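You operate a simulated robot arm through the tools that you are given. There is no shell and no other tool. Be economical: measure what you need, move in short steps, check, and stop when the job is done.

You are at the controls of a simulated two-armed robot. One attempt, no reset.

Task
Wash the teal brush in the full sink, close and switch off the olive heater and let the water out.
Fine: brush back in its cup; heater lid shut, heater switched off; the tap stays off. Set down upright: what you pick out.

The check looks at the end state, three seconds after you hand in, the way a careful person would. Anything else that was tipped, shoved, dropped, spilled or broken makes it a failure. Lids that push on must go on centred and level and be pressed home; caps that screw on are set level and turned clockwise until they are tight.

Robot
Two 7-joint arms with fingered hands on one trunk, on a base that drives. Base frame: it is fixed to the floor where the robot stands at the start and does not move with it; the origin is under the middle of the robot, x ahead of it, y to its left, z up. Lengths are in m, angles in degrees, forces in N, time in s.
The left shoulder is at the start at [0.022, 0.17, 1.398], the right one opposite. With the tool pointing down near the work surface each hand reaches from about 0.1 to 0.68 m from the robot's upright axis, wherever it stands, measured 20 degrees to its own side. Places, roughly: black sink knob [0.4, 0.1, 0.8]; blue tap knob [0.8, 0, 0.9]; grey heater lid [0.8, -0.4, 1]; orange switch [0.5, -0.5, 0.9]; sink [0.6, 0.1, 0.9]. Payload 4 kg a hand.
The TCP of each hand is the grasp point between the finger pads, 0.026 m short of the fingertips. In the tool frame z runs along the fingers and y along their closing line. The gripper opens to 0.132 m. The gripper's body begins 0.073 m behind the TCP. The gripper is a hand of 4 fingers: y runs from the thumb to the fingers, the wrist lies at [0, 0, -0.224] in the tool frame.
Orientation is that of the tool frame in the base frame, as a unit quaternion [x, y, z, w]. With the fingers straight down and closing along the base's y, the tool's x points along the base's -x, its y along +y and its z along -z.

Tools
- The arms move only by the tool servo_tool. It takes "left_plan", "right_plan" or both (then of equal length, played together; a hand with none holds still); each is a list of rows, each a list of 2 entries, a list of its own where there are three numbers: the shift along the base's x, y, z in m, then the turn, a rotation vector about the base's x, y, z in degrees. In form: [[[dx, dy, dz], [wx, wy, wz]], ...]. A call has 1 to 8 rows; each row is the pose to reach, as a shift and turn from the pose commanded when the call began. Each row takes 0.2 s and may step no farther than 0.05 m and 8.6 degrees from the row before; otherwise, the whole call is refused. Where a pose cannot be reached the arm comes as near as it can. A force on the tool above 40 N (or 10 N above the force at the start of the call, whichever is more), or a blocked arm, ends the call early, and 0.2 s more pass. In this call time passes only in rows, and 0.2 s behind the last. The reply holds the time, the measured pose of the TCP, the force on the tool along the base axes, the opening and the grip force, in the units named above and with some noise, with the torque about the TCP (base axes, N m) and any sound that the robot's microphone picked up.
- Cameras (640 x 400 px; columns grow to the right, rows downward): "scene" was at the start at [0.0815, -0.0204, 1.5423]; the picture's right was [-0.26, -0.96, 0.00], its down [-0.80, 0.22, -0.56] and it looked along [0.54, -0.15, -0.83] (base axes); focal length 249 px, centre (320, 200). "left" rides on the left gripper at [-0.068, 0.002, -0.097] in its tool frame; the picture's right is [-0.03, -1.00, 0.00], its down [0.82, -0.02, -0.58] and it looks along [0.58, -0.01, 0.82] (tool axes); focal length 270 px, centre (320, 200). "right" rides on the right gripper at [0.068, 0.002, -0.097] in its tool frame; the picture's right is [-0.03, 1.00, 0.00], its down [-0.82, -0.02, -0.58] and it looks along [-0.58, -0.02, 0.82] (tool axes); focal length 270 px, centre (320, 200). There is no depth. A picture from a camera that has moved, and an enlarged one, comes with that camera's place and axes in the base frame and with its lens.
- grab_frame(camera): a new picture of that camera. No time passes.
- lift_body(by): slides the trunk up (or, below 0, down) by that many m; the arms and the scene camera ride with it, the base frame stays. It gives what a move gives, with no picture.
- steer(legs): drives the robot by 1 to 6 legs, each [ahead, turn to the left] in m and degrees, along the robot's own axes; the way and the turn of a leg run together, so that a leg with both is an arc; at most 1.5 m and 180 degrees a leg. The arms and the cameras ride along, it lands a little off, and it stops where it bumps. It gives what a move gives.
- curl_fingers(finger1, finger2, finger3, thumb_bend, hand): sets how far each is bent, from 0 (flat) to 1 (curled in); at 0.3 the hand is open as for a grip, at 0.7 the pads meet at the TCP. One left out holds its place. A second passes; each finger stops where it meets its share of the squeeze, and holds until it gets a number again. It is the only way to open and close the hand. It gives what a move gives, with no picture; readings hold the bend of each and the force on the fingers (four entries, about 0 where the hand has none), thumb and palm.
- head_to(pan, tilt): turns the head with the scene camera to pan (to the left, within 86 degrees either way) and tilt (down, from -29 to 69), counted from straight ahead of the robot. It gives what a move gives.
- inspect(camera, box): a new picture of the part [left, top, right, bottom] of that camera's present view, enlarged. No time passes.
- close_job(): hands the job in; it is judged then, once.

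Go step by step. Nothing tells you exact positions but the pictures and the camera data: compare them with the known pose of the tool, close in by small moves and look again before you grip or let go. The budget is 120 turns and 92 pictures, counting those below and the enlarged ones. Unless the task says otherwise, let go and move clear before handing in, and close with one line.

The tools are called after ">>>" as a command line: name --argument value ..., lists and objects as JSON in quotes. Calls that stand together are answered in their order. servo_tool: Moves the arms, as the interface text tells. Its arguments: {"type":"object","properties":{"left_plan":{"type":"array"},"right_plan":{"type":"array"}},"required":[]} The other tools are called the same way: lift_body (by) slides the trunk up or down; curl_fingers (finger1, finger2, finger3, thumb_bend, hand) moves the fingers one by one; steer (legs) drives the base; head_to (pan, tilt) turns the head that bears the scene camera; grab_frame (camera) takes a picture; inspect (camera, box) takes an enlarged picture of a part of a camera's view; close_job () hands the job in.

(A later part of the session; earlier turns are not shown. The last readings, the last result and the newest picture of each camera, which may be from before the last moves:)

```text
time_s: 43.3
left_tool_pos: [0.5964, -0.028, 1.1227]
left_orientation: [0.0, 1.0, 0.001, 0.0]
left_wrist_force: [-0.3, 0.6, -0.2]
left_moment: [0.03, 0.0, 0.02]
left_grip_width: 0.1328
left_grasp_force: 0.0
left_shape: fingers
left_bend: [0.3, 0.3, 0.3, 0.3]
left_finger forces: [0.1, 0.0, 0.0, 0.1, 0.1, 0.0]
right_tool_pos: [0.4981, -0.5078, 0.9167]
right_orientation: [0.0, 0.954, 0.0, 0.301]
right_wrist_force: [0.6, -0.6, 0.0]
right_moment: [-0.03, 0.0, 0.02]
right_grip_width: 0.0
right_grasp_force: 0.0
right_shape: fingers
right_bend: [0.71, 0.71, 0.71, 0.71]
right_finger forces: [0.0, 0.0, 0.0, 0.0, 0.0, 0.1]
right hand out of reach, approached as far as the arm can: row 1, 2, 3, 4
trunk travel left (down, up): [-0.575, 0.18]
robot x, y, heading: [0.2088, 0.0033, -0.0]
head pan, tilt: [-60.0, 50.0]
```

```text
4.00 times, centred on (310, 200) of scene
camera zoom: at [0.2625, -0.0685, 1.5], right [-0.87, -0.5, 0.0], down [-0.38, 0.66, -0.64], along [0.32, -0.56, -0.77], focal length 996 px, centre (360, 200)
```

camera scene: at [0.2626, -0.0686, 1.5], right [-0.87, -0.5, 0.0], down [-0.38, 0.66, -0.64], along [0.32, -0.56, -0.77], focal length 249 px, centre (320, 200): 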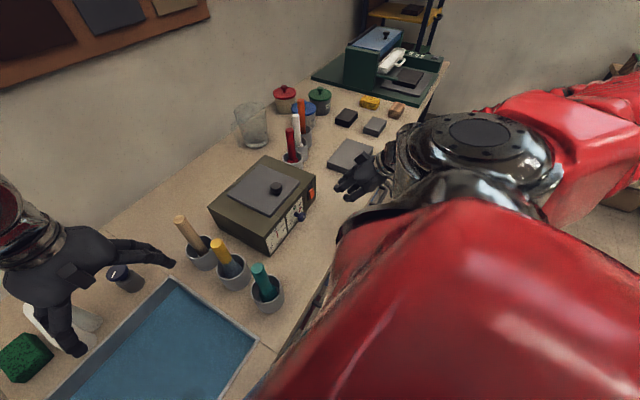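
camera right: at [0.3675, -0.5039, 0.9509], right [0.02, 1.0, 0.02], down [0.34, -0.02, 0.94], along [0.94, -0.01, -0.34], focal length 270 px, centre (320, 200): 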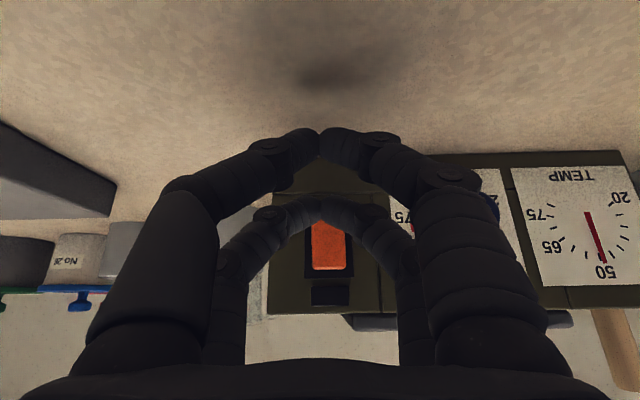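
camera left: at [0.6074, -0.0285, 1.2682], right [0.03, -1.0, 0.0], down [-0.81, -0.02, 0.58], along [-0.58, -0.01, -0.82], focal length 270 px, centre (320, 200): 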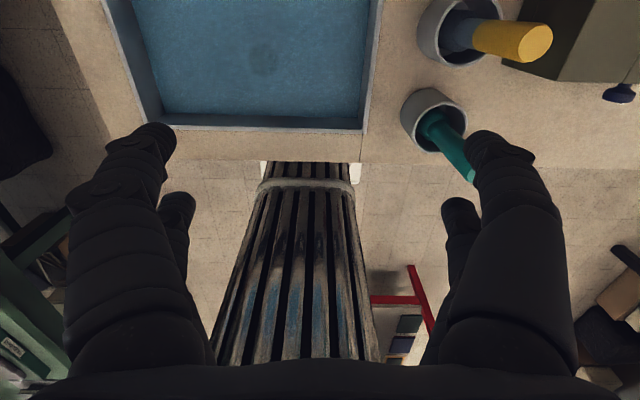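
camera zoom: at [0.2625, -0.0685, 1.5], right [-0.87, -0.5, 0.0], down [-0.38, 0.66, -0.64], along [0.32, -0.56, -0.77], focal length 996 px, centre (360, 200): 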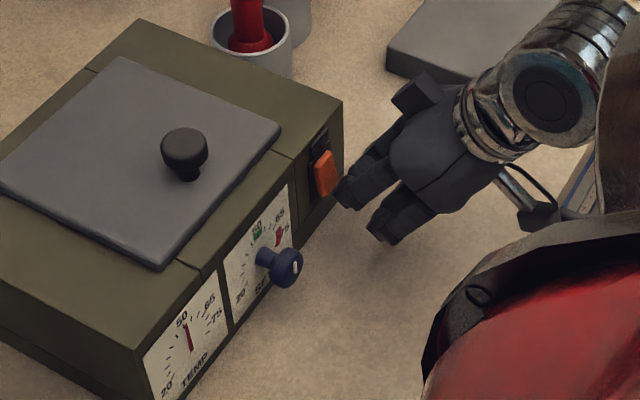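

The arm hits a joint limit this close. I'll pull the hand back, reverse the base 0.14 m and approach again.

>>> servo_tool --right_plan '[[[-0.04, 0, 0.01], [0, 0, 0]], [[-0.07, 0, 0.04], [0, 0, 0]]]'

>>> steer --legs '[[-0.14, 0]]'

>>> head_to --pan -45 --tilt 45

>>> grab_frame --camera "scene"

```text
time_s: 43.9
left_tool_pos: [0.5964, -0.0277, 1.1235]
left_orientation: [0.0, 1.0, 0.0, 0.0]
left_wrist_force: [0.1, 0.3, 0.2]
left_moment: [0.0, -0.01, 0.02]
left_grip_width: 0.1324
left_grasp_force: 0.0
left_shape: fingers
left_bend: [0.3, 0.3, 0.3, 0.3]
left_finger forces: [0.0, 0.1, 0.0, 0.0, 0.1, 0.0]
right_tool_pos: [0.4278, -0.506, 0.9591]
right_orientation: [0.001, 0.954, 0.0, 0.301]
right_wrist_force: [0.4, -0.1, 0.2]
right_moment: [0.05, 0.03, 0.01]
right_grip_width: 0.0001
right_grasp_force: 0.0
right_shape: fingers
right_bend: [0.71, 0.71, 0.71, 0.71]
right_finger forces: [0.0, 0.0, 0.0, 0.0, 0.0, 0.0]
trunk travel left (down, up): [-0.575, 0.18]
robot x, y, heading: [0.211, 0.0018, 0.1]
head pan, tilt: [-60.0, 50.0]
```

```text
time_s: 45.2
left_tool_pos: [0.4522, -0.0284, 1.1241]
left_orientation: [-0.001, 1.0, 0.001, 0.001]
left_wrist_force: [-0.1, -0.6, -0.5]
left_moment: [0.03, -0.03, -0.01]
left_grip_width: 0.1328
left_grasp_force: 0.0
left_shape: fingers
left_bend: [0.3, 0.3, 0.3, 0.3]
left_finger forces: [0.0, 0.0, 0.1, 0.0, 0.0, 0.0]
right_tool_pos: [0.2836, -0.5056, 0.9597]
right_orientation: [-0.001, 0.953, 0.001, 0.302]
right_wrist_force: [-0.8, 0.2, 0.6]
right_moment: [-0.01, -0.06, 0.02]
right_grip_width: 0.0
right_grasp_force: 0.0
right_shape: fingers
right_bend: [0.71, 0.71, 0.71, 0.71]
right_finger forces: [0.0, 0.0, 0.1, 0.1, 0.0, 0.0]
trunk travel left (down, up): [-0.575, 0.18]
robot x, y, heading: [0.0661, -0.0014, 0.1]
head pan, tilt: [-60.0, 50.0]
```

```text
time_s: 46.0
left_tool_pos: [0.4542, -0.0292, 1.1231]
left_orientation: [-0.001, 1.0, -0.001, 0.0]
left_wrist_force: [0.3, 0.7, 0.0]
left_moment: [-0.01, 0.02, -0.01]
left_grip_width: 0.1326
left_grasp_force: 0.1
left_shape: fingers
left_bend: [0.3, 0.3, 0.3, 0.3]
left_finger forces: [0.0, 0.0, 0.1, 0.1, 0.0, 0.0]
right_tool_pos: [0.2855, -0.5065, 0.9595]
right_orientation: [0.0, 0.954, 0.001, 0.301]
right_wrist_force: [0.6, 0.2, 0.6]
right_moment: [-0.05, 0.01, -0.02]
right_grip_width: 0.0001
right_grasp_force: 0.1
right_shape: fingers
right_bend: [0.71, 0.71, 0.71, 0.71]
right_finger forces: [0.0, 0.0, 0.0, 0.0, 0.0, 0.0]
trunk travel left (down, up): [-0.575, 0.18]
robot x, y, heading: [0.067, -0.0027, 0.4]
head pan, tilt: [-45.0, 45.0]
```

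```text
30 pictures are left
camera scene: at [0.1395, -0.0592, 1.5069], right [-0.71, -0.71, 0.0], down [-0.5, 0.5, -0.71], along [0.5, -0.5, -0.71], focal length 249 px, centre (320, 200)
```

scene: 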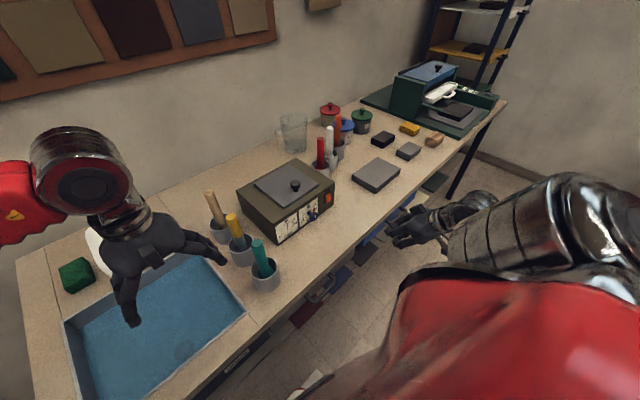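

Now approach the rocker again with the arm better extended.

>>> servo_tool --right_plan '[[[0.045, 0.001, 0.0], [0, 0, 0]], [[0.09, 0.002, 0.0], [0, 0, 0]], [[0.135, 0.003, 0.0], [0, 0, 0]], [[0.17, 0.004, -0.02], [0, 0, 0]], [[0.19, 0.004, -0.05], [0, 0, 0]]]'

>>> grab_frame --camera "right"

```text
time_s: 47.2
left_tool_pos: [0.4544, -0.0285, 1.1228]
left_orientation: [-0.001, 1.0, 0.0, -0.001]
left_wrist_force: [0.9, 0.5, 0.5]
left_moment: [0.05, 0.02, 0.03]
left_grip_width: 0.1325
left_grasp_force: 0.1
left_shape: fingers
left_bend: [0.3, 0.3, 0.3, 0.3]
left_finger forces: [0.0, 0.0, 0.0, 0.0, 0.0, 0.0]
right_tool_pos: [0.4761, -0.5025, 0.9071]
right_orientation: [0.0, 0.954, 0.0, 0.3]
right_wrist_force: [-0.2, -0.3, 0.0]
right_moment: [0.01, 0.0, -0.01]
right_grip_width: 0.0001
right_grasp_force: 0.1
right_shape: fingers
right_bend: [0.71, 0.71, 0.71, 0.71]
right_finger forces: [0.0, 0.0, 0.0, 0.1, 0.1, 0.0]
trunk travel left (down, up): [-0.575, 0.18]
robot x, y, heading: [0.065, 0.0027, -0.3]
head pan, tilt: [-45.0, 45.0]
```

```text
29 pictures are left
camera right: at [0.3635, -0.502, 0.9484], right [0.02, 1.0, 0.02], down [0.34, -0.02, 0.94], along [0.94, -0.01, -0.34], focal length 270 px, centre (320, 200)
```

right: 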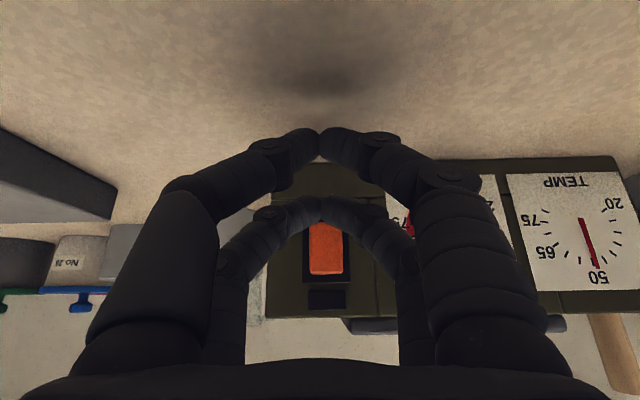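

Good alignment and in reach. Pushing.

>>> servo_tool --right_plan '[[[0.01, 0.001, 0], [0, 0, 0]], [[0.016, 0.001, 0], [0, 0, 0]], [[0.021, 0.001, 0], [0, 0, 0]], [[0.026, 0.001, 0], [0, 0, 0]]]'

>>> inspect --camera "scene" --box '[300, 160, 350, 220]'

```text
time_s: 48.2
left_tool_pos: [0.4537, -0.0286, 1.1228]
left_orientation: [-0.001, 1.0, 0.001, 0.0]
left_wrist_force: [-0.2, -0.3, -0.1]
left_moment: [-0.03, 0.0, -0.03]
left_grip_width: 0.1324
left_grasp_force: 0.1
left_shape: fingers
left_bend: [0.3, 0.3, 0.3, 0.3]
left_finger forces: [0.1, 0.1, 0.0, 0.0, 0.1, 0.0]
right_tool_pos: [0.5022, -0.5017, 0.9091]
right_orientation: [-0.001, 0.954, 0.001, 0.3]
right_wrist_force: [-0.5, -0.1, -0.7]
right_moment: [-0.02, 0.02, 0.02]
right_grip_width: 0.0
right_grasp_force: 0.0
right_shape: fingers
right_bend: [0.71, 0.71, 0.71, 0.71]
right_finger forces: [0.0, 0.1, 0.1, 0.0, 0.0, 0.1]
trunk travel left (down, up): [-0.575, 0.18]
robot x, y, heading: [0.0636, 0.0033, 0.0]
head pan, tilt: [-45.0, 45.0]
```

```text
6.67 times, centred on (325, 190) of scene
camera zoom: at [0.1392, -0.0593, 1.5069], right [-0.71, -0.71, 0.0], down [-0.5, 0.5, -0.71], along [0.5, -0.5, -0.71], focal length 1659 px, centre (287, 267)
```

zoom: 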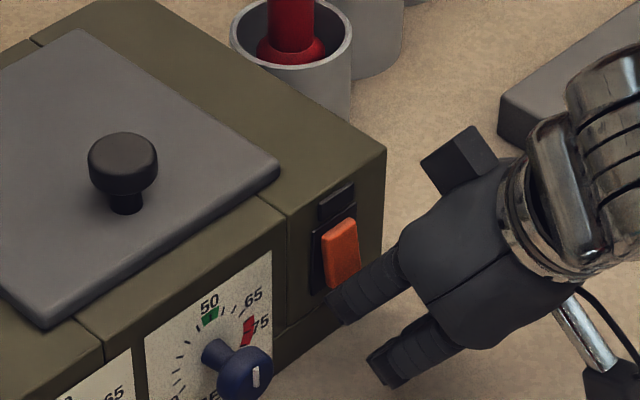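

Not touching yet. Raising a few millimetres and pushing a bit further.

>>> servo_tool --right_plan '[[[0.003, 0, 0.003], [0, 0, 0]], [[0.007, 0, 0.003], [0, 0, 0]], [[0.011, 0, 0.003], [0, 0, 0]], [[0.014, 0, 0.003], [0, 0, 0]]]'

>>> inspect --camera "scene" --box '[300, 160, 350, 220]'

```text
time_s: 49.2
left_tool_pos: [0.45, -0.0273, 1.1246]
left_orientation: [-0.001, 1.0, 0.0, 0.002]
left_wrist_force: [0.7, -0.3, -0.4]
left_moment: [0.04, 0.0, 0.01]
left_grip_width: 0.1327
left_grasp_force: 0.1
left_shape: fingers
left_bend: [0.3, 0.3, 0.3, 0.3]
left_finger forces: [0.0, 0.0, 0.0, 0.1, 0.0, 0.0]
right_tool_pos: [0.5092, -0.5017, 0.9096]
right_orientation: [0.001, 0.955, -0.001, 0.298]
right_wrist_force: [-28.7, 1.5, 0.6]
right_moment: [0.0, 0.23, 0.07]
right_grip_width: 0.0
right_grasp_force: 16.3
right_shape: fingers
right_bend: [0.71, 0.73, 0.72, 0.71]
right_finger forces: [0.0, 19.4, 14.1, 0.0, 0.1, 0.0]
trunk travel left (down, up): [-0.575, 0.18]
robot x, y, heading: [0.0705, -0.0003, 0.3]
head pan, tilt: [-45.0, 45.0]
```

```text
6.67 times, centred on (325, 190) of scene
camera zoom: at [0.1347, -0.059, 1.5071], right [-0.71, -0.71, 0.0], down [-0.5, 0.5, -0.71], along [0.5, -0.5, -0.71], focal length 1659 px, centre (287, 267)
```

zoom: 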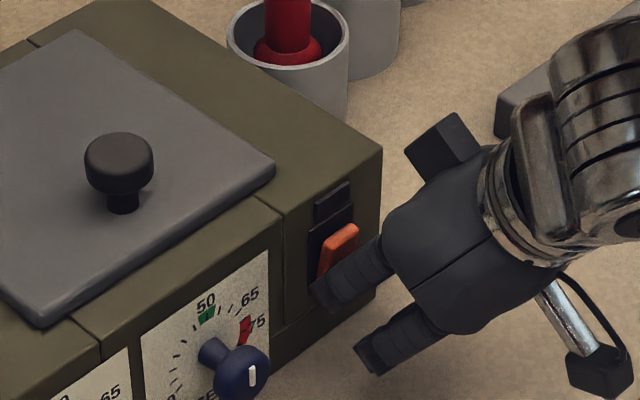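

The rocker flipped (its top now stands out) with ~29 N of contact. Backing off and checking.

>>> servo_tool --right_plan '[[[-0.02, 0, 0], [0, 0, 0]], [[-0.06, 0, 0.0], [0, 0, 0]], [[-0.1, 0, 0.02], [0, 0, 0]]]'

>>> inspect --camera "scene" --box '[300, 160, 350, 220]'

>>> inspect --camera "right" --box '[260, 100, 460, 280]'

```text
time_s: 50.0
left_tool_pos: [0.4535, -0.0278, 1.1237]
left_orientation: [0.0, 1.0, 0.0, 0.001]
left_wrist_force: [0.0, -0.3, 0.4]
left_moment: [-0.02, 0.0, 0.02]
left_grip_width: 0.1324
left_grasp_force: 0.1
left_shape: fingers
left_bend: [0.3, 0.3, 0.3, 0.3]
left_finger forces: [0.0, 0.1, 0.1, 0.0, 0.0, 0.0]
right_tool_pos: [0.414, -0.5016, 0.9338]
right_orientation: [0.0, 0.953, 0.0, 0.303]
right_wrist_force: [0.1, 1.2, -1.0]
right_moment: [-0.01, 0.0, 0.02]
right_grip_width: 0.0001
right_grasp_force: 0.0
right_shape: fingers
right_bend: [0.71, 0.72, 0.72, 0.71]
right_finger forces: [0.0, 0.0, 0.0, 0.1, 0.0, 0.0]
trunk travel left (down, up): [-0.575, 0.18]
robot x, y, heading: [0.0661, 0.0024, 0.1]
head pan, tilt: [-45.0, 45.0]
```

```text
6.67 times, centred on (325, 190) of scene
camera zoom: at [0.138, -0.0587, 1.5071], right [-0.71, -0.71, 0.0], down [-0.5, 0.5, -0.71], along [0.5, -0.5, -0.71], focal length 1659 px, centre (287, 267)
```

zoom: 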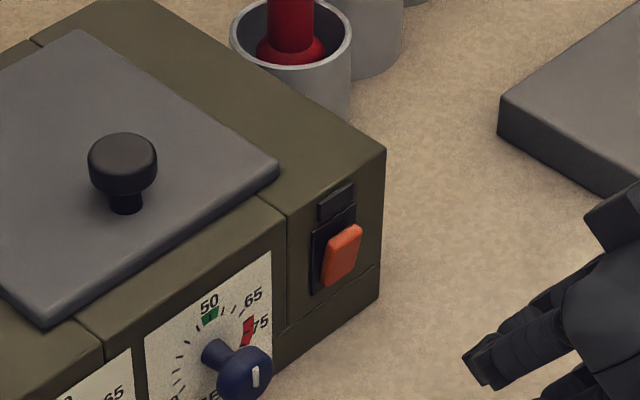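

```text
2.22 times, centred on (360, 190) of right
camera zoom: at [0.3011, -0.5006, 0.9739], right [0.02, 1.0, 0.01], down [0.33, -0.02, 0.94], along [0.94, -0.01, -0.33], focal length 601 px, centre (231, 222)
```

zoom: 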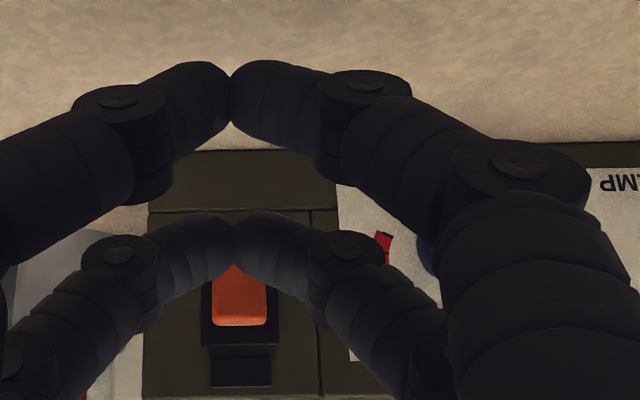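

The switch is flipped, nothing moved. Now I tuck the right hand back and up, reverse the base and look at the DRAIN knob.

>>> servo_tool --right_plan '[[[-0.03, 0, 0.04], [0, 0, 0]], [[-0.05, 0, 0.08], [0, 0, 0]], [[-0.06, 0, 0.13], [0, 0, 0]], [[-0.06, 0, 0.18], [0, 0, 0]]]'

>>> steer --legs '[[-0.28, 0]]'

>>> head_to --pan 8 --tilt 50

>>> grab_frame --camera "scene"

```text
refused: row 3 steps farther than a row can; nothing moved
```

```text
time_s: 52.0
left_tool_pos: [0.1728, -0.0272, 1.1233]
left_orientation: [-0.004, 1.0, 0.0, 0.001]
left_wrist_force: [-0.3, 0.7, 0.4]
left_moment: [0.01, 0.03, -0.01]
left_grip_width: 0.1328
left_grasp_force: 0.1
left_shape: fingers
left_bend: [0.3, 0.3, 0.3, 0.3]
left_finger forces: [0.1, 0.0, 0.0, 0.0, 0.1, 0.0]
right_tool_pos: [0.1344, -0.5003, 0.9315]
right_orientation: [-0.003, 0.953, 0.002, 0.302]
right_wrist_force: [0.1, 0.5, 0.3]
right_moment: [-0.02, -0.02, -0.01]
right_grip_width: 0.0
right_grasp_force: 0.1
right_shape: fingers
right_bend: [0.71, 0.72, 0.72, 0.71]
right_finger forces: [0.1, 0.0, 0.0, 0.1, 0.0, 0.0]
trunk travel left (down, up): [-0.575, 0.18]
robot x, y, heading: [-0.2153, -0.0015, 0.5]
head pan, tilt: [-45.0, 45.0]
```

```text
time_s: 53.2
left_tool_pos: [0.1721, -0.0275, 1.124]
left_orientation: [-0.004, 1.0, 0.0, 0.001]
left_wrist_force: [-0.6, 0.2, -0.8]
left_moment: [0.05, -0.01, 0.06]
left_grip_width: 0.1327
left_grasp_force: 0.1
left_shape: fingers
left_bend: [0.3, 0.3, 0.3, 0.3]
left_finger forces: [0.1, 0.1, 0.0, 0.1, 0.0, 0.0]
right_tool_pos: [0.1362, -0.5005, 0.932]
right_orientation: [-0.002, 0.954, 0.001, 0.3]
right_wrist_force: [-0.4, -0.5, -0.3]
right_moment: [-0.03, 0.03, 0.03]
right_grip_width: 0.0003
right_grasp_force: 0.1
right_shape: fingers
right_bend: [0.71, 0.72, 0.72, 0.71]
right_finger forces: [0.1, 0.0, 0.0, 0.1, 0.0, 0.0]
trunk travel left (down, up): [-0.575, 0.18]
robot x, y, heading: [-0.2158, 0.0017, 0.4]
head pan, tilt: [8.0, 50.0]
```

```text
24 pictures are left
camera scene: at [-0.123, 0.0087, 1.5], right [0.15, -0.99, 0.0], down [-0.76, -0.11, -0.64], along [0.64, 0.09, -0.77], focal length 249 px, centre (320, 200)
```

scene: 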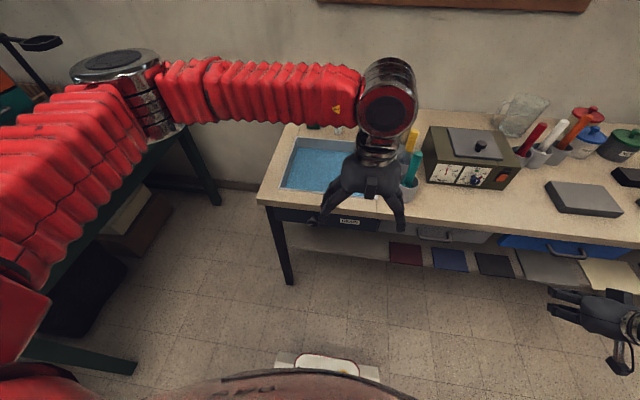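

I'll shift the left hand right a bit to clear the view of the drain knob.

>>> servo_tool --left_plan '[[[0, -0.045, 0], [0, 0, 0]], [[0, -0.09, 0], [0, 0, 0]], [[0, -0.12, 0], [0, 0, 0]]]'

>>> inspect --camera "scene" --box '[285, 190, 365, 240]'

```text
time_s: 54.0
left_tool_pos: [0.1747, -0.1476, 1.1252]
left_orientation: [-0.003, 1.0, 0.0, 0.0]
left_wrist_force: [-0.3, 0.0, 0.2]
left_moment: [0.0, -0.02, -0.01]
left_grip_width: 0.1326
left_grasp_force: 0.0
left_shape: fingers
left_bend: [0.3, 0.3, 0.3, 0.3]
left_finger forces: [0.0, 0.1, 0.1, 0.0, 0.0, 0.1]
right_tool_pos: [0.135, -0.5015, 0.9314]
right_orientation: [-0.003, 0.954, 0.002, 0.301]
right_wrist_force: [0.7, 1.4, 0.1]
right_moment: [0.01, 0.01, 0.01]
right_grip_width: 0.0001
right_grasp_force: 0.1
right_shape: fingers
right_bend: [0.71, 0.72, 0.72, 0.71]
right_finger forces: [0.0, 0.1, 0.0, 0.0, 0.1, 0.0]
trunk travel left (down, up): [-0.575, 0.18]
robot x, y, heading: [-0.2106, 0.0022, 0.5]
head pan, tilt: [8.0, 50.0]
```

```text
8.00 times, centred on (325, 215) of scene
camera zoom: at [-0.1233, 0.0072, 1.5], right [0.15, -0.99, 0.0], down [-0.76, -0.11, -0.64], along [0.64, 0.09, -0.77], focal length 1991 px, centre (280, 80)
```

zoom: 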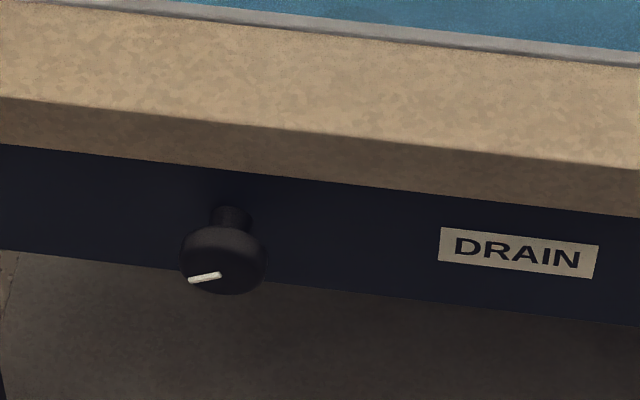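

The drain control is a rotary knob with a pointer at 9 o'clock, face centre ≈(0.384, 0.104, 0.76). I lower the trunk and swing the left hand to point forward at it.

>>> lift_body --by -0.2

>>> servo_tool --left_plan '[[[0.01, 0.02, 0], [0, -8, 0]], [[0.02, 0.05, 0], [0, -16, 0]], [[0.03, 0.08, -0.01], [0, -24, 0]], [[0.04, 0.115, -0.02], [0, -32, 0]], [[0.05, 0.15, -0.03], [0, -40, 0]], [[0.06, 0.185, -0.04], [0, -48, 0]], [[0.07, 0.22, -0.05], [0, -56, 0]], [[0.08, 0.25, -0.06], [0, -64, 0]]]'

>>> servo_tool --left_plan '[[[0.01, 0, -0.03], [0, -8, 0]], [[0.02, 0, -0.06], [0, -16, 0]], [[0.03, 0, -0.09], [0, -24, 0]], [[0.04, 0, -0.105], [0, -26, 0]]]'

>>> grab_frame --camera "left"

>>> grab_frame --camera "scene"

```text
time_s: 56.2
left_tool_pos: [0.1736, -0.1474, 0.9241]
left_orientation: [-0.004, 1.0, 0.0, 0.0]
left_wrist_force: [0.3, -0.3, 0.0]
left_moment: [-0.03, -0.02, -0.01]
left_grip_width: 0.1325
left_grasp_force: 0.1
left_shape: fingers
left_bend: [0.3, 0.3, 0.3, 0.3]
left_finger forces: [0.0, 0.0, 0.0, 0.1, 0.1, 0.0]
right_tool_pos: [0.1344, -0.4995, 0.7326]
right_orientation: [-0.002, 0.954, 0.001, 0.3]
right_wrist_force: [0.0, 0.7, 0.7]
right_moment: [-0.02, 0.02, 0.0]
right_grip_width: 0.0
right_grasp_force: 0.1
right_shape: fingers
right_bend: [0.71, 0.72, 0.72, 0.71]
right_finger forces: [0.0, 0.1, 0.0, 0.1, 0.0, 0.0]
trunk travel left (down, up): [-0.375, 0.38]
robot x, y, heading: [-0.2146, -0.0002, 0.3]
head pan, tilt: [8.0, 50.0]
```

```text
time_s: 58.0
left_tool_pos: [0.2525, 0.1026, 0.8647]
left_orientation: [-0.003, 0.848, -0.003, 0.53]
left_wrist_force: [0.3, -0.2, -0.4]
left_moment: [-0.05, -0.02, 0.0]
left_grip_width: 0.1328
left_grasp_force: 0.0
left_shape: fingers
left_bend: [0.3, 0.3, 0.3, 0.3]
left_finger forces: [0.0, 0.1, 0.0, 0.1, 0.0, 0.0]
right_tool_pos: [0.1345, -0.5023, 0.7325]
right_orientation: [-0.003, 0.954, 0.002, 0.301]
right_wrist_force: [-0.2, 0.2, -0.5]
right_moment: [-0.02, 0.01, -0.01]
right_grip_width: 0.0
right_grasp_force: 0.1
right_shape: fingers
right_bend: [0.71, 0.72, 0.72, 0.71]
right_finger forces: [0.0, 0.0, 0.1, 0.0, 0.0, 0.0]
trunk travel left (down, up): [-0.375, 0.38]
robot x, y, heading: [-0.2134, -0.0017, 0.5]
head pan, tilt: [8.0, 50.0]
```

```text
time_s: 59.0
left_tool_pos: [0.2757, 0.003, 0.8524]
left_orientation: [-0.016, 0.72, 0.011, 0.694]
left_wrist_force: [0.2, 0.2, -1.1]
left_moment: [-0.02, -0.01, 0.04]
left_grip_width: 0.1329
left_grasp_force: 0.0
left_shape: fingers
left_bend: [0.3, 0.3, 0.3, 0.3]
left_finger forces: [0.0, 0.0, 0.1, 0.1, 0.0, 0.0]
left hand out of reach, approached as far as the arm can: row 1, 2, 3, 4
right_tool_pos: [0.1355, -0.5004, 0.732]
right_orientation: [-0.003, 0.954, 0.002, 0.301]
right_wrist_force: [0.6, -0.2, 1.0]
right_moment: [-0.03, -0.01, 0.0]
right_grip_width: 0.0
right_grasp_force: 0.0
right_shape: fingers
right_bend: [0.71, 0.72, 0.72, 0.71]
right_finger forces: [0.1, 0.0, 0.0, 0.0, 0.0, 0.1]
trunk travel left (down, up): [-0.375, 0.38]
robot x, y, heading: [-0.2119, 0.0045, 0.1]
head pan, tilt: [8.0, 50.0]
```

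```text
22 pictures are left
camera left: at [0.181, 0.0018, 0.9247], right [0.04, -1.0, 0.03], down [-0.61, -0.05, -0.79], along [0.79, 0.01, -0.61], focal length 270 px, centre (320, 200)
```

left: 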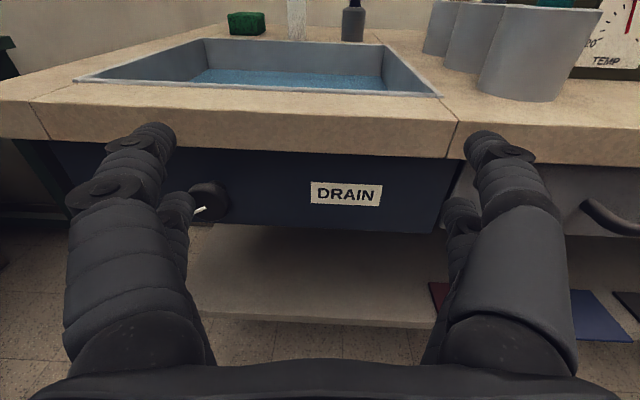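

```text
21 pictures are left
camera scene: at [-0.0933, 0.0091, 1.2986], right [0.15, -0.99, 0.0], down [-0.76, -0.11, -0.64], along [0.64, 0.09, -0.77], focal length 249 px, centre (320, 200)
```

scene: 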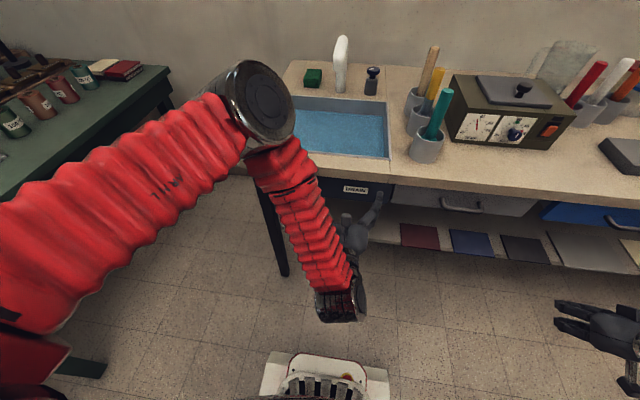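

The arm is too folded this close; knob triangulates to ≈(0.378, 0.104, 0.765). I back the base 0.18 m more and bring the hand back to shape.

>>> steer --legs '[[-0.18, 0]]'

>>> servo_tool --left_plan '[[[0.045, 0, 0], [0, 0, 0]], [[0.09, 0.0, 0], [0, 0, 0]], [[0.13, 0.0, 0], [0, 0, 0]]]'

>>> grab_frame --camera "left"

```text
time_s: 60.5
left_tool_pos: [0.0924, 0.0032, 0.8539]
left_orientation: [-0.015, 0.72, 0.011, 0.694]
left_wrist_force: [0.3, 0.9, 0.3]
left_moment: [-0.02, 0.02, 0.0]
left_grip_width: 0.1327
left_grasp_force: 0.0
left_shape: fingers
left_bend: [0.3, 0.3, 0.3, 0.3]
left_finger forces: [0.0, 0.0, 0.1, 0.1, 0.1, 0.1]
right_tool_pos: [-0.0459, -0.5014, 0.732]
right_orientation: [-0.002, 0.954, 0.001, 0.301]
right_wrist_force: [-0.1, 0.0, 0.6]
right_moment: [0.01, -0.01, 0.0]
right_grip_width: 0.0
right_grasp_force: 0.2
right_shape: fingers
right_bend: [0.71, 0.72, 0.72, 0.71]
right_finger forces: [0.0, 0.1, 0.1, 0.0, 0.0, 0.0]
trunk travel left (down, up): [-0.375, 0.38]
robot x, y, heading: [-0.3941, 0.001, 0.5]
head pan, tilt: [8.0, 50.0]
```

```text
time_s: 61.3
left_tool_pos: [0.2198, -0.0123, 0.8688]
left_orientation: [-0.019, 0.724, 0.014, 0.689]
left_wrist_force: [-0.4, -0.3, 1.0]
left_moment: [0.01, 0.03, 0.05]
left_grip_width: 0.1327
left_grasp_force: 0.1
left_shape: fingers
left_bend: [0.3, 0.3, 0.3, 0.3]
left_finger forces: [0.0, 0.0, 0.0, 0.1, 0.0, 0.0]
left hand out of reach, approached as far as the arm can: row 1, 2, 3
right_tool_pos: [-0.0444, -0.5019, 0.7327]
right_orientation: [-0.003, 0.953, 0.002, 0.301]
right_wrist_force: [-0.4, 0.1, 0.6]
right_moment: [0.01, -0.01, 0.03]
right_grip_width: 0.0001
right_grasp_force: 0.0
right_shape: fingers
right_bend: [0.71, 0.72, 0.72, 0.71]
right_finger forces: [0.0, 0.0, 0.0, 0.0, 0.1, 0.0]
trunk travel left (down, up): [-0.375, 0.38]
robot x, y, heading: [-0.3974, -0.0051, 0.5]
head pan, tilt: [8.0, 50.0]
```

```text
20 pictures are left
camera left: at [0.1262, -0.0147, 0.9413], right [0.05, -1.0, 0.03], down [-0.62, -0.05, -0.79], along [0.79, 0.02, -0.62], focal length 270 px, centre (320, 200)
```

left: 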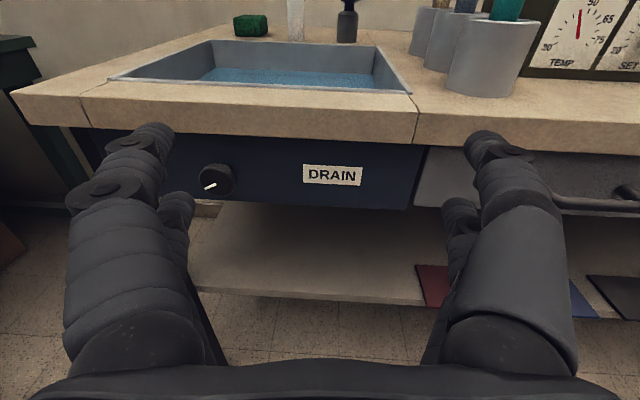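

The wrist limit comes from reaching down steeply, so I lower the trunk to shoulder-level with the knob and retry.

>>> lift_body --by -0.26

>>> servo_tool --left_plan '[[[0, 0, 0.03], [0, 0, 0]], [[0, 0.0, 0.06], [0, 0, 0]], [[0, 0.0, 0.1], [0, 0, 0]], [[0.0, 0.0, 0.14], [0, 0, 0]]]'

```text
time_s: 64.0
left_tool_pos: [0.2198, -0.0143, 0.6106]
left_orientation: [-0.016, 0.721, 0.011, 0.693]
left_wrist_force: [-0.3, -0.2, -0.3]
left_moment: [-0.02, 0.0, 0.01]
left_grip_width: 0.1327
left_grasp_force: 0.0
left_shape: fingers
left_bend: [0.3, 0.3, 0.3, 0.3]
left_finger forces: [0.0, 0.1, 0.0, 0.0, 0.0, 0.0]
right_tool_pos: [-0.0459, -0.5023, 0.4734]
right_orientation: [-0.003, 0.954, 0.002, 0.3]
right_wrist_force: [-0.1, 0.2, 1.8]
right_moment: [-0.01, -0.01, 0.01]
right_grip_width: 0.0
right_grasp_force: 0.1
right_shape: fingers
right_bend: [0.71, 0.72, 0.72, 0.71]
right_finger forces: [0.0, 0.1, 0.0, 0.0, 0.1, 0.0]
trunk travel left (down, up): [-0.115, 0.64]
robot x, y, heading: [-0.3967, -0.0064, 0.4]
head pan, tilt: [8.0, 50.0]
```

```text
time_s: 65.0
left_tool_pos: [0.2197, -0.0119, 0.7479]
left_orientation: [-0.015, 0.721, 0.011, 0.693]
left_wrist_force: [0.4, -0.8, 0.9]
left_moment: [0.01, 0.0, -0.04]
left_grip_width: 0.1331
left_grasp_force: 0.1
left_shape: fingers
left_bend: [0.3, 0.3, 0.3, 0.3]
left_finger forces: [0.1, 0.0, 0.1, 0.0, 0.0, 0.0]
right_tool_pos: [-0.0454, -0.5005, 0.473]
right_orientation: [-0.003, 0.954, 0.002, 0.3]
right_wrist_force: [-0.4, -0.3, 0.6]
right_moment: [-0.04, -0.01, 0.0]
right_grip_width: 0.0
right_grasp_force: 0.1
right_shape: fingers
right_bend: [0.71, 0.72, 0.72, 0.71]
right_finger forces: [0.0, 0.0, 0.0, 0.1, 0.0, 0.0]
trunk travel left (down, up): [-0.115, 0.64]
robot x, y, heading: [-0.3964, -0.0042, 0.6]
head pan, tilt: [8.0, 50.0]
```

It responds freely now. Aligning with the knob axis.

>>> servo_tool --left_plan '[[[0, 0.04, 0.005], [0, 0, 0]], [[0.01, 0.08, 0.012], [0, 0, 0]], [[0.03, 0.116, 0.017], [0, 0, 0]], [[0.06, 0.116, 0.017], [0, 0, 0]], [[0.08, 0.116, 0.017], [0, 0, 0]]]'

>>> grab_frame --camera "left"

```text
time_s: 66.2
left_tool_pos: [0.2998, 0.096, 0.7685]
left_orientation: [-0.017, 0.723, 0.012, 0.691]
left_wrist_force: [-0.1, 0.0, -0.6]
left_moment: [-0.02, 0.02, -0.04]
left_grip_width: 0.1326
left_grasp_force: 0.1
left_shape: fingers
left_bend: [0.3, 0.3, 0.3, 0.3]
left_finger forces: [0.1, 0.1, 0.0, 0.0, 0.0, 0.0]
left hand out of reach, approached as far as the arm can: row 4, 5
right_tool_pos: [-0.0441, -0.5008, 0.4726]
right_orientation: [-0.003, 0.954, 0.001, 0.301]
right_wrist_force: [0.0, 1.2, 0.0]
right_moment: [0.02, 0.01, 0.01]
right_grip_width: 0.0001
right_grasp_force: 0.0
right_shape: fingers
right_bend: [0.71, 0.72, 0.72, 0.71]
right_finger forces: [0.1, 0.1, 0.1, 0.1, 0.0, 0.1]
trunk travel left (down, up): [-0.115, 0.64]
robot x, y, heading: [-0.3999, 0.0015, 0.4]
head pan, tilt: [8.0, 50.0]
```

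```text
19 pictures are left
camera left: at [0.2057, 0.0921, 0.841], right [0.04, -1.0, 0.03], down [-0.61, -0.05, -0.79], along [0.79, 0.02, -0.61], focal length 270 px, centre (320, 200)
```

left: 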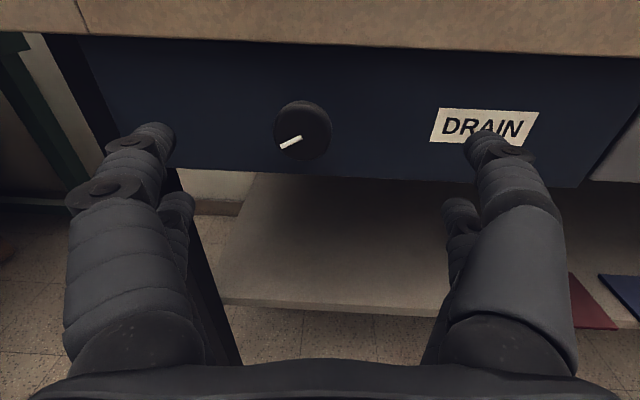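

The knob is at ≈(0.378, 0.108, 0.767); the arm is at full stretch, so I roll the base forward 0.06 m and fine-tune.

>>> steer --legs '[[0.06, 0]]'

>>> servo_tool --left_plan '[[[-0.005, 0.006, 0], [0, 0, 0]], [[-0.005, 0.01, 0], [0, 0, 0]]]'

>>> grab_frame --camera "left"

```text
time_s: 67.1
left_tool_pos: [0.3585, 0.0952, 0.7684]
left_orientation: [-0.017, 0.722, 0.013, 0.691]
left_wrist_force: [0.5, -0.6, 1.0]
left_moment: [0.01, 0.01, 0.0]
left_grip_width: 0.1328
left_grasp_force: 0.1
left_shape: fingers
left_bend: [0.3, 0.3, 0.3, 0.3]
left_finger forces: [0.0, 0.0, 0.0, 0.0, 0.0, 0.0]
right_tool_pos: [0.0138, -0.4999, 0.4722]
right_orientation: [-0.004, 0.954, 0.002, 0.301]
right_wrist_force: [0.5, 0.2, -0.3]
right_moment: [-0.02, 0.0, -0.04]
right_grip_width: 0.0
right_grasp_force: 0.0
right_shape: fingers
right_bend: [0.71, 0.72, 0.72, 0.71]
right_finger forces: [0.0, 0.1, 0.1, 0.0, 0.0, 0.0]
trunk travel left (down, up): [-0.115, 0.64]
robot x, y, heading: [-0.3361, -0.001, 0.6]
head pan, tilt: [8.0, 50.0]
```

```text
time_s: 67.7
left_tool_pos: [0.3531, 0.1006, 0.7722]
left_orientation: [-0.02, 0.724, 0.015, 0.69]
left_wrist_force: [0.2, -0.2, -0.6]
left_moment: [-0.01, 0.02, 0.0]
left_grip_width: 0.133
left_grasp_force: 0.0
left_shape: fingers
left_bend: [0.3, 0.3, 0.3, 0.3]
left_finger forces: [0.0, 0.1, 0.0, 0.0, 0.0, 0.0]
left hand out of reach, approached as far as the arm can: row 2
right_tool_pos: [0.0143, -0.5001, 0.4741]
right_orientation: [-0.003, 0.954, 0.002, 0.301]
right_wrist_force: [-0.3, 0.0, 0.2]
right_moment: [0.03, 0.0, 0.02]
right_grip_width: 0.0001
right_grasp_force: 0.0
right_shape: fingers
right_bend: [0.71, 0.72, 0.72, 0.71]
right_finger forces: [0.0, 0.1, 0.1, 0.0, 0.1, 0.0]
trunk travel left (down, up): [-0.115, 0.64]
robot x, y, heading: [-0.3363, -0.0036, 0.5]
head pan, tilt: [8.0, 50.0]
```

```text
18 pictures are left
camera left: at [0.2593, 0.0983, 0.8443], right [0.05, -1.0, 0.03], down [-0.61, -0.05, -0.79], along [0.79, 0.02, -0.61], focal length 270 px, centre (320, 200)
```

left: 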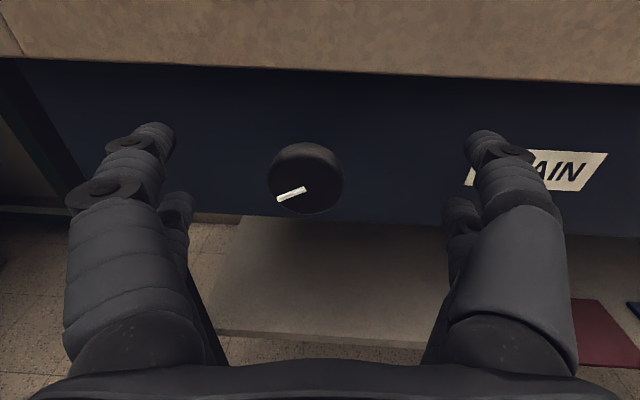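

Alignment is nearly there. Before gripping, I test in free air whether the wrist can roll about the knob axis (counter-clockwise as seen from here).

>>> servo_tool --left_plan '[[[-0.01, 0, 0], [-8, 0, 0]], [[-0.01, 0, 0], [-16, 0, 0]], [[-0.01, 0, 0], [-24, 0, 0]], [[-0.01, 0, 0], [-32, 0, 0]], [[-0.01, 0, 0], [-40, 0, 0]], [[-0.01, 0, 0], [-48, 0, 0]]]'

```text
time_s: 69.1
left_tool_pos: [0.3402, 0.0903, 0.7773]
left_orientation: [-0.3, 0.665, -0.28, 0.624]
left_wrist_force: [-0.3, 0.8, -0.1]
left_moment: [-0.01, 0.02, -0.02]
left_grip_width: 0.1327
left_grasp_force: 0.2
left_shape: fingers
left_bend: [0.3, 0.3, 0.3, 0.3]
left_finger forces: [0.1, 0.0, 0.0, 0.0, 0.0, 0.0]
left hand out of reach, approached as far as the arm can: row 3, 4, 5, 6
right_tool_pos: [0.0144, -0.5012, 0.4734]
right_orientation: [-0.004, 0.954, 0.002, 0.301]
right_wrist_force: [-0.1, 0.1, -0.6]
right_moment: [0.0, 0.02, 0.06]
right_grip_width: 0.0
right_grasp_force: 0.0
right_shape: fingers
right_bend: [0.71, 0.72, 0.72, 0.71]
right_finger forces: [0.0, 0.0, 0.1, 0.0, 0.0, 0.0]
trunk travel left (down, up): [-0.115, 0.64]
robot x, y, heading: [-0.3363, 0.0002, 0.3]
head pan, tilt: [8.0, 50.0]
```

It rolled ~-47° with little drift. Testing the other direction.

>>> servo_tool --left_plan '[[[0, 0.002, 0], [8, 0, 0]], [[0, 0.004, 0], [16, 0, 0]], [[0, 0.006, -0.002], [24, 0, 0]], [[0, 0.008, -0.004], [32, 0, 0]], [[0, 0.01, -0.006], [40, 0, 0]], [[0, 0.01, -0.008], [48, 0, 0]], [[0, 0.012, -0.008], [56, 0, 0]], [[0, 0.012, -0.008], [64, 0, 0]]]'

>>> servo_tool --left_plan '[[[0, 0, 0], [8, 0, 0]], [[0, 0, 0], [16, 0, 0]], [[0, 0, 0], [24, 0, 0]]]'

```text
time_s: 70.9
left_tool_pos: [0.3398, 0.1023, 0.769]
left_orientation: [0.079, 0.714, 0.114, 0.687]
left_wrist_force: [0.1, 0.7, -0.4]
left_moment: [0.01, 0.0, -0.05]
left_grip_width: 0.133
left_grasp_force: 0.0
left_shape: fingers
left_bend: [0.3, 0.3, 0.3, 0.3]
left_finger forces: [0.0, 0.1, 0.0, 0.1, 0.1, 0.0]
right_tool_pos: [0.0154, -0.5004, 0.4734]
right_orientation: [-0.004, 0.954, 0.002, 0.301]
right_wrist_force: [0.5, 0.0, -0.1]
right_moment: [-0.01, 0.02, -0.03]
right_grip_width: 0.0001
right_grasp_force: 0.1
right_shape: fingers
right_bend: [0.71, 0.72, 0.72, 0.71]
right_finger forces: [0.0, 0.1, 0.0, 0.1, 0.0, 0.0]
trunk travel left (down, up): [-0.115, 0.64]
robot x, y, heading: [-0.3367, -0.0009, 0.3]
head pan, tilt: [8.0, 50.0]
```

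```text
time_s: 71.7
left_tool_pos: [0.3402, 0.101, 0.7693]
left_orientation: [0.22, 0.675, 0.262, 0.654]
left_wrist_force: [0.1, -0.9, -0.3]
left_moment: [-0.01, 0.03, 0.03]
left_grip_width: 0.1331
left_grasp_force: 0.1
left_shape: fingers
left_bend: [0.3, 0.3, 0.3, 0.3]
left_finger forces: [0.1, 0.1, 0.1, 0.1, 0.0, 0.0]
right_tool_pos: [0.0145, -0.5003, 0.473]
right_orientation: [-0.004, 0.954, 0.003, 0.3]
right_wrist_force: [-0.4, 0.3, 0.3]
right_moment: [-0.01, 0.02, 0.0]
right_grip_width: 0.0
right_grasp_force: 0.1
right_shape: fingers
right_bend: [0.71, 0.72, 0.72, 0.71]
right_finger forces: [0.0, 0.0, 0.0, 0.1, 0.1, 0.1]
trunk travel left (down, up): [-0.115, 0.64]
robot x, y, heading: [-0.3358, -0.0006, 0.6]
head pan, tilt: [8.0, 50.0]
```

Rolling positive is unrestricted. I'm now at +40° roll; I'll half-close the fingers to clear the bench slab and advance onto the knob.

>>> curl_fingers --hand "left" --finger1 0.5 --finger2 0.5 --finger3 0.5 --thumb_bend 0.5

>>> servo_tool --left_plan '[[[0.0, 0.007, -0.002], [0, 0, 0]], [[0.015, 0.007, -0.002], [0, 0, 0]], [[0.025, 0.007, -0.002], [0, 0, 0]]]'

>>> grab_frame --camera "left"

```text
time_s: 72.7
left_tool_pos: [0.341, 0.1014, 0.7692]
left_orientation: [0.219, 0.675, 0.26, 0.654]
left_wrist_force: [-0.3, 0.3, 0.8]
left_moment: [0.01, 0.0, 0.0]
left_grip_width: 0.0665
left_grasp_force: 0.1
left_shape: fingers
left_bend: [0.5, 0.5, 0.5, 0.5]
left_finger forces: [0.1, 0.0, 0.0, 0.0, 0.0, 0.0]
right_tool_pos: [0.0139, -0.5017, 0.4727]
right_orientation: [-0.003, 0.954, 0.001, 0.301]
right_wrist_force: [0.6, 0.1, 0.6]
right_moment: [-0.01, -0.01, 0.02]
right_grip_width: 0.0003
right_grasp_force: 0.2
right_shape: fingers
right_bend: [0.71, 0.72, 0.72, 0.71]
right_finger forces: [0.0, 0.0, 0.0, 0.0, 0.1, 0.1]
trunk travel left (down, up): [-0.115, 0.64]
robot x, y, heading: [-0.3339, -0.0036, 0.8]
head pan, tilt: [8.0, 50.0]
```

```text
time_s: 73.5
left_tool_pos: [0.3592, 0.099, 0.7727]
left_orientation: [0.22, 0.678, 0.259, 0.652]
left_wrist_force: [-38.6, 4.7, -9.2]
left_moment: [-0.42, -1.53, 0.99]
left_grip_width: 0.068
left_grasp_force: 19.5
left_shape: fingers
left_bend: [0.57, 0.5, 0.5, 0.5]
left_finger forces: [38.7, 0.0, 0.0, 0.0, 0.1, 0.0]
left hand out of reach, approached as far as the arm can: row 1, 2, 3
right_tool_pos: [0.0123, -0.4995, 0.4743]
right_orientation: [-0.004, 0.953, 0.001, 0.302]
right_wrist_force: [0.0, -0.3, 0.3]
right_moment: [0.0, -0.01, 0.02]
right_grip_width: 0.0
right_grasp_force: 0.1
right_shape: fingers
right_bend: [0.71, 0.72, 0.72, 0.71]
right_finger forces: [0.0, 0.0, 0.0, 0.0, 0.0, 0.0]
trunk travel left (down, up): [-0.115, 0.64]
robot x, y, heading: [-0.3379, -0.0012, 0.6]
head pan, tilt: [8.0, 50.0]
```

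```text
17 pictures are left
camera left: at [0.2662, 0.0497, 0.8274], right [0.04, -0.78, -0.62], down [-0.62, 0.47, -0.63], along [0.78, 0.41, -0.47], focal length 270 px, centre (320, 200)
```

left: 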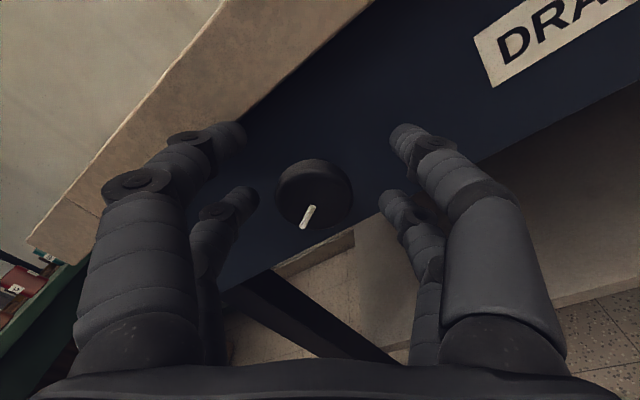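

A finger touched the slab edge, so I back off at once. Then I lower the trunk a bit more for wrist freedom and will pinch the knob with the upper finger pair only, keeping the hand 2 cm lower.

>>> servo_tool --left_plan '[[[-0.02, 0, -0.005], [0, 0, 0]], [[-0.05, 0, -0.02], [-5, 0, 0]], [[-0.06, 0, -0.02], [-12, 0, 0]]]'

>>> lift_body --by -0.11

>>> servo_tool --left_plan '[[[0, 0, 0.035], [0, 0, 0]], [[0, 0.005, 0.07], [0, 0, 0]], [[0.0, 0.01, 0.105], [0, 0, 0]], [[0.02, 0.018, 0.105], [0, 0, 0]]]'

>>> grab_frame --camera "left"

```text
time_s: 74.3
left_tool_pos: [0.3031, 0.0994, 0.7534]
left_orientation: [0.15, 0.698, 0.187, 0.675]
left_wrist_force: [-0.1, 0.0, 0.6]
left_moment: [0.03, -0.01, 0.05]
left_grip_width: 0.0665
left_grasp_force: 0.1
left_shape: fingers
left_bend: [0.5, 0.5, 0.5, 0.5]
left_finger forces: [0.0, 0.1, 0.1, 0.0, 0.0, 0.1]
right_tool_pos: [0.0146, -0.5013, 0.4745]
right_orientation: [-0.004, 0.954, 0.002, 0.301]
right_wrist_force: [0.0, 0.0, -0.2]
right_moment: [0.01, -0.02, -0.02]
right_grip_width: 0.0
right_grasp_force: 0.1
right_shape: fingers
right_bend: [0.71, 0.72, 0.72, 0.71]
right_finger forces: [0.0, 0.1, 0.0, 0.0, 0.1, 0.1]
trunk travel left (down, up): [-0.115, 0.64]
robot x, y, heading: [-0.3378, -0.0029, 0.6]
head pan, tilt: [8.0, 50.0]
```

```text
time_s: 75.8
left_tool_pos: [0.3022, 0.098, 0.6447]
left_orientation: [0.151, 0.697, 0.186, 0.676]
left_wrist_force: [-0.7, 0.2, -0.1]
left_moment: [0.0, 0.0, -0.01]
left_grip_width: 0.0663
left_grasp_force: 0.0
left_shape: fingers
left_bend: [0.5, 0.5, 0.5, 0.5]
left_finger forces: [0.0, 0.0, 0.0, 0.0, 0.0, 0.0]
right_tool_pos: [0.0131, -0.5008, 0.3635]
right_orientation: [-0.003, 0.953, 0.001, 0.303]
right_wrist_force: [0.4, -0.2, 0.2]
right_moment: [-0.02, -0.02, 0.0]
right_grip_width: 0.0
right_grasp_force: 0.1
right_shape: fingers
right_bend: [0.71, 0.72, 0.72, 0.71]
right_finger forces: [0.1, 0.1, 0.0, 0.0, 0.0, 0.0]
trunk travel left (down, up): [-0.005, 0.75]
robot x, y, heading: [-0.3358, 0.0002, 0.5]
head pan, tilt: [8.0, 50.0]
```

```text
time_s: 76.8
left_tool_pos: [0.3222, 0.1178, 0.7496]
left_orientation: [0.151, 0.697, 0.187, 0.675]
left_wrist_force: [-0.1, -0.8, 0.3]
left_moment: [0.02, 0.01, 0.01]
left_grip_width: 0.0664
left_grasp_force: 0.1
left_shape: fingers
left_bend: [0.5, 0.5, 0.5, 0.5]
left_finger forces: [0.1, 0.0, 0.0, 0.1, 0.1, 0.1]
right_tool_pos: [0.0143, -0.5007, 0.3634]
right_orientation: [-0.004, 0.954, 0.002, 0.301]
right_wrist_force: [0.1, -0.7, 0.2]
right_moment: [-0.02, 0.01, -0.01]
right_grip_width: 0.0
right_grasp_force: 0.1
right_shape: fingers
right_bend: [0.71, 0.72, 0.72, 0.71]
right_finger forces: [0.0, 0.1, 0.1, 0.0, 0.0, 0.1]
trunk travel left (down, up): [-0.005, 0.75]
robot x, y, heading: [-0.3338, -0.0014, 0.6]
head pan, tilt: [8.0, 50.0]
```

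```text
16 pictures are left
camera left: at [0.2273, 0.0811, 0.8124], right [0.04, -0.9, -0.44], down [-0.61, 0.33, -0.72], along [0.79, 0.3, -0.53], focal length 270 px, centre (320, 200)
```

left: 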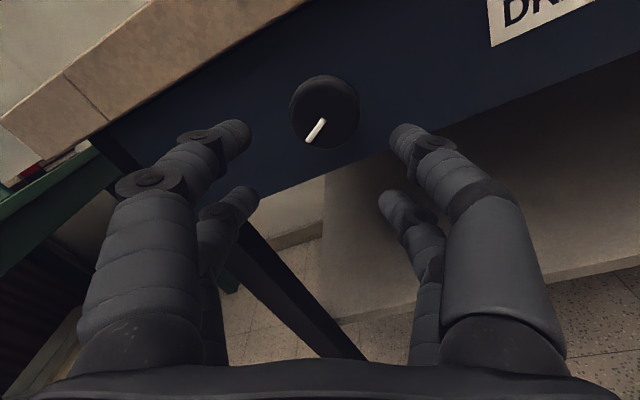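

Now it's reachable and aligned: the upper pair straddles the knob line. Narrowing slightly and advancing.

>>> curl_fingers --hand "left" --finger1 0.54 --finger2 0.54 --finger3 0.54 --thumb_bend 0.54

>>> servo_tool --left_plan '[[[0.02, 0, -0.001], [0, 0, 0]], [[0.035, 0, -0.001], [0, 0, 0]], [[0.045, 0, -0.001], [0, 0, 0]]]'

>>> grab_frame --camera "left"

```text
time_s: 77.8
left_tool_pos: [0.3215, 0.1177, 0.7502]
left_orientation: [0.15, 0.698, 0.188, 0.675]
left_wrist_force: [0.0, 0.6, -0.4]
left_moment: [0.0, 0.04, 0.01]
left_grip_width: 0.0529
left_grasp_force: 0.1
left_shape: fingers
left_bend: [0.54, 0.54, 0.54, 0.54]
left_finger forces: [0.0, 0.0, 0.1, 0.0, 0.0, 0.1]
right_tool_pos: [0.0152, -0.4996, 0.3633]
right_orientation: [-0.003, 0.954, 0.002, 0.301]
right_wrist_force: [0.6, -0.9, -1.1]
right_moment: [0.02, -0.01, 0.01]
right_grip_width: 0.0001
right_grasp_force: 0.0
right_shape: fingers
right_bend: [0.71, 0.72, 0.72, 0.71]
right_finger forces: [0.1, 0.1, 0.1, 0.0, 0.1, 0.1]
trunk travel left (down, up): [-0.005, 0.75]
robot x, y, heading: [-0.3348, -0.0008, 0.8]
head pan, tilt: [8.0, 50.0]
```

```text
time_s: 78.6
left_tool_pos: [0.3676, 0.1164, 0.7474]
left_orientation: [0.152, 0.698, 0.186, 0.675]
left_wrist_force: [-4.9, 1.0, -0.6]
left_moment: [0.02, 0.01, -0.19]
left_grip_width: 0.0528
left_grasp_force: 2.1
left_shape: fingers
left_bend: [0.54, 0.54, 0.54, 0.54]
left_finger forces: [0.0, 0.0, 0.0, 0.0, 4.5, 0.0]
right_tool_pos: [0.0145, -0.5002, 0.3622]
right_orientation: [-0.004, 0.954, 0.002, 0.301]
right_wrist_force: [-0.7, 0.3, 0.3]
right_moment: [0.01, 0.02, 0.0]
right_grip_width: 0.0006
right_grasp_force: 0.0
right_shape: fingers
right_bend: [0.71, 0.72, 0.72, 0.71]
right_finger forces: [0.1, 0.1, 0.0, 0.0, 0.0, 0.0]
trunk travel left (down, up): [-0.005, 0.75]
robot x, y, heading: [-0.3382, -0.0022, 0.5]
head pan, tilt: [8.0, 50.0]
```

```text
15 pictures are left
camera left: at [0.2727, 0.0804, 0.8105], right [0.04, -0.9, -0.44], down [-0.61, 0.33, -0.72], along [0.79, 0.3, -0.53], focal length 270 px, centre (320, 200)
```

left: 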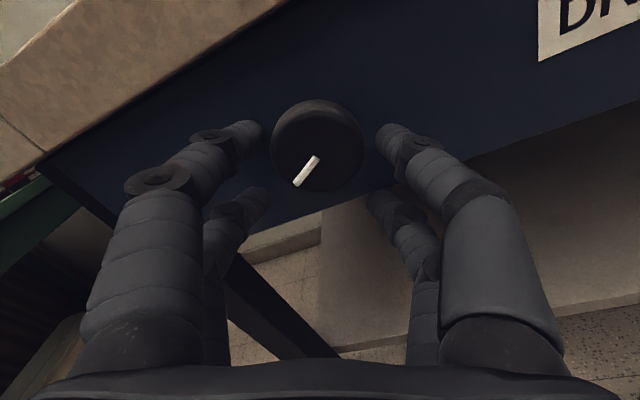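

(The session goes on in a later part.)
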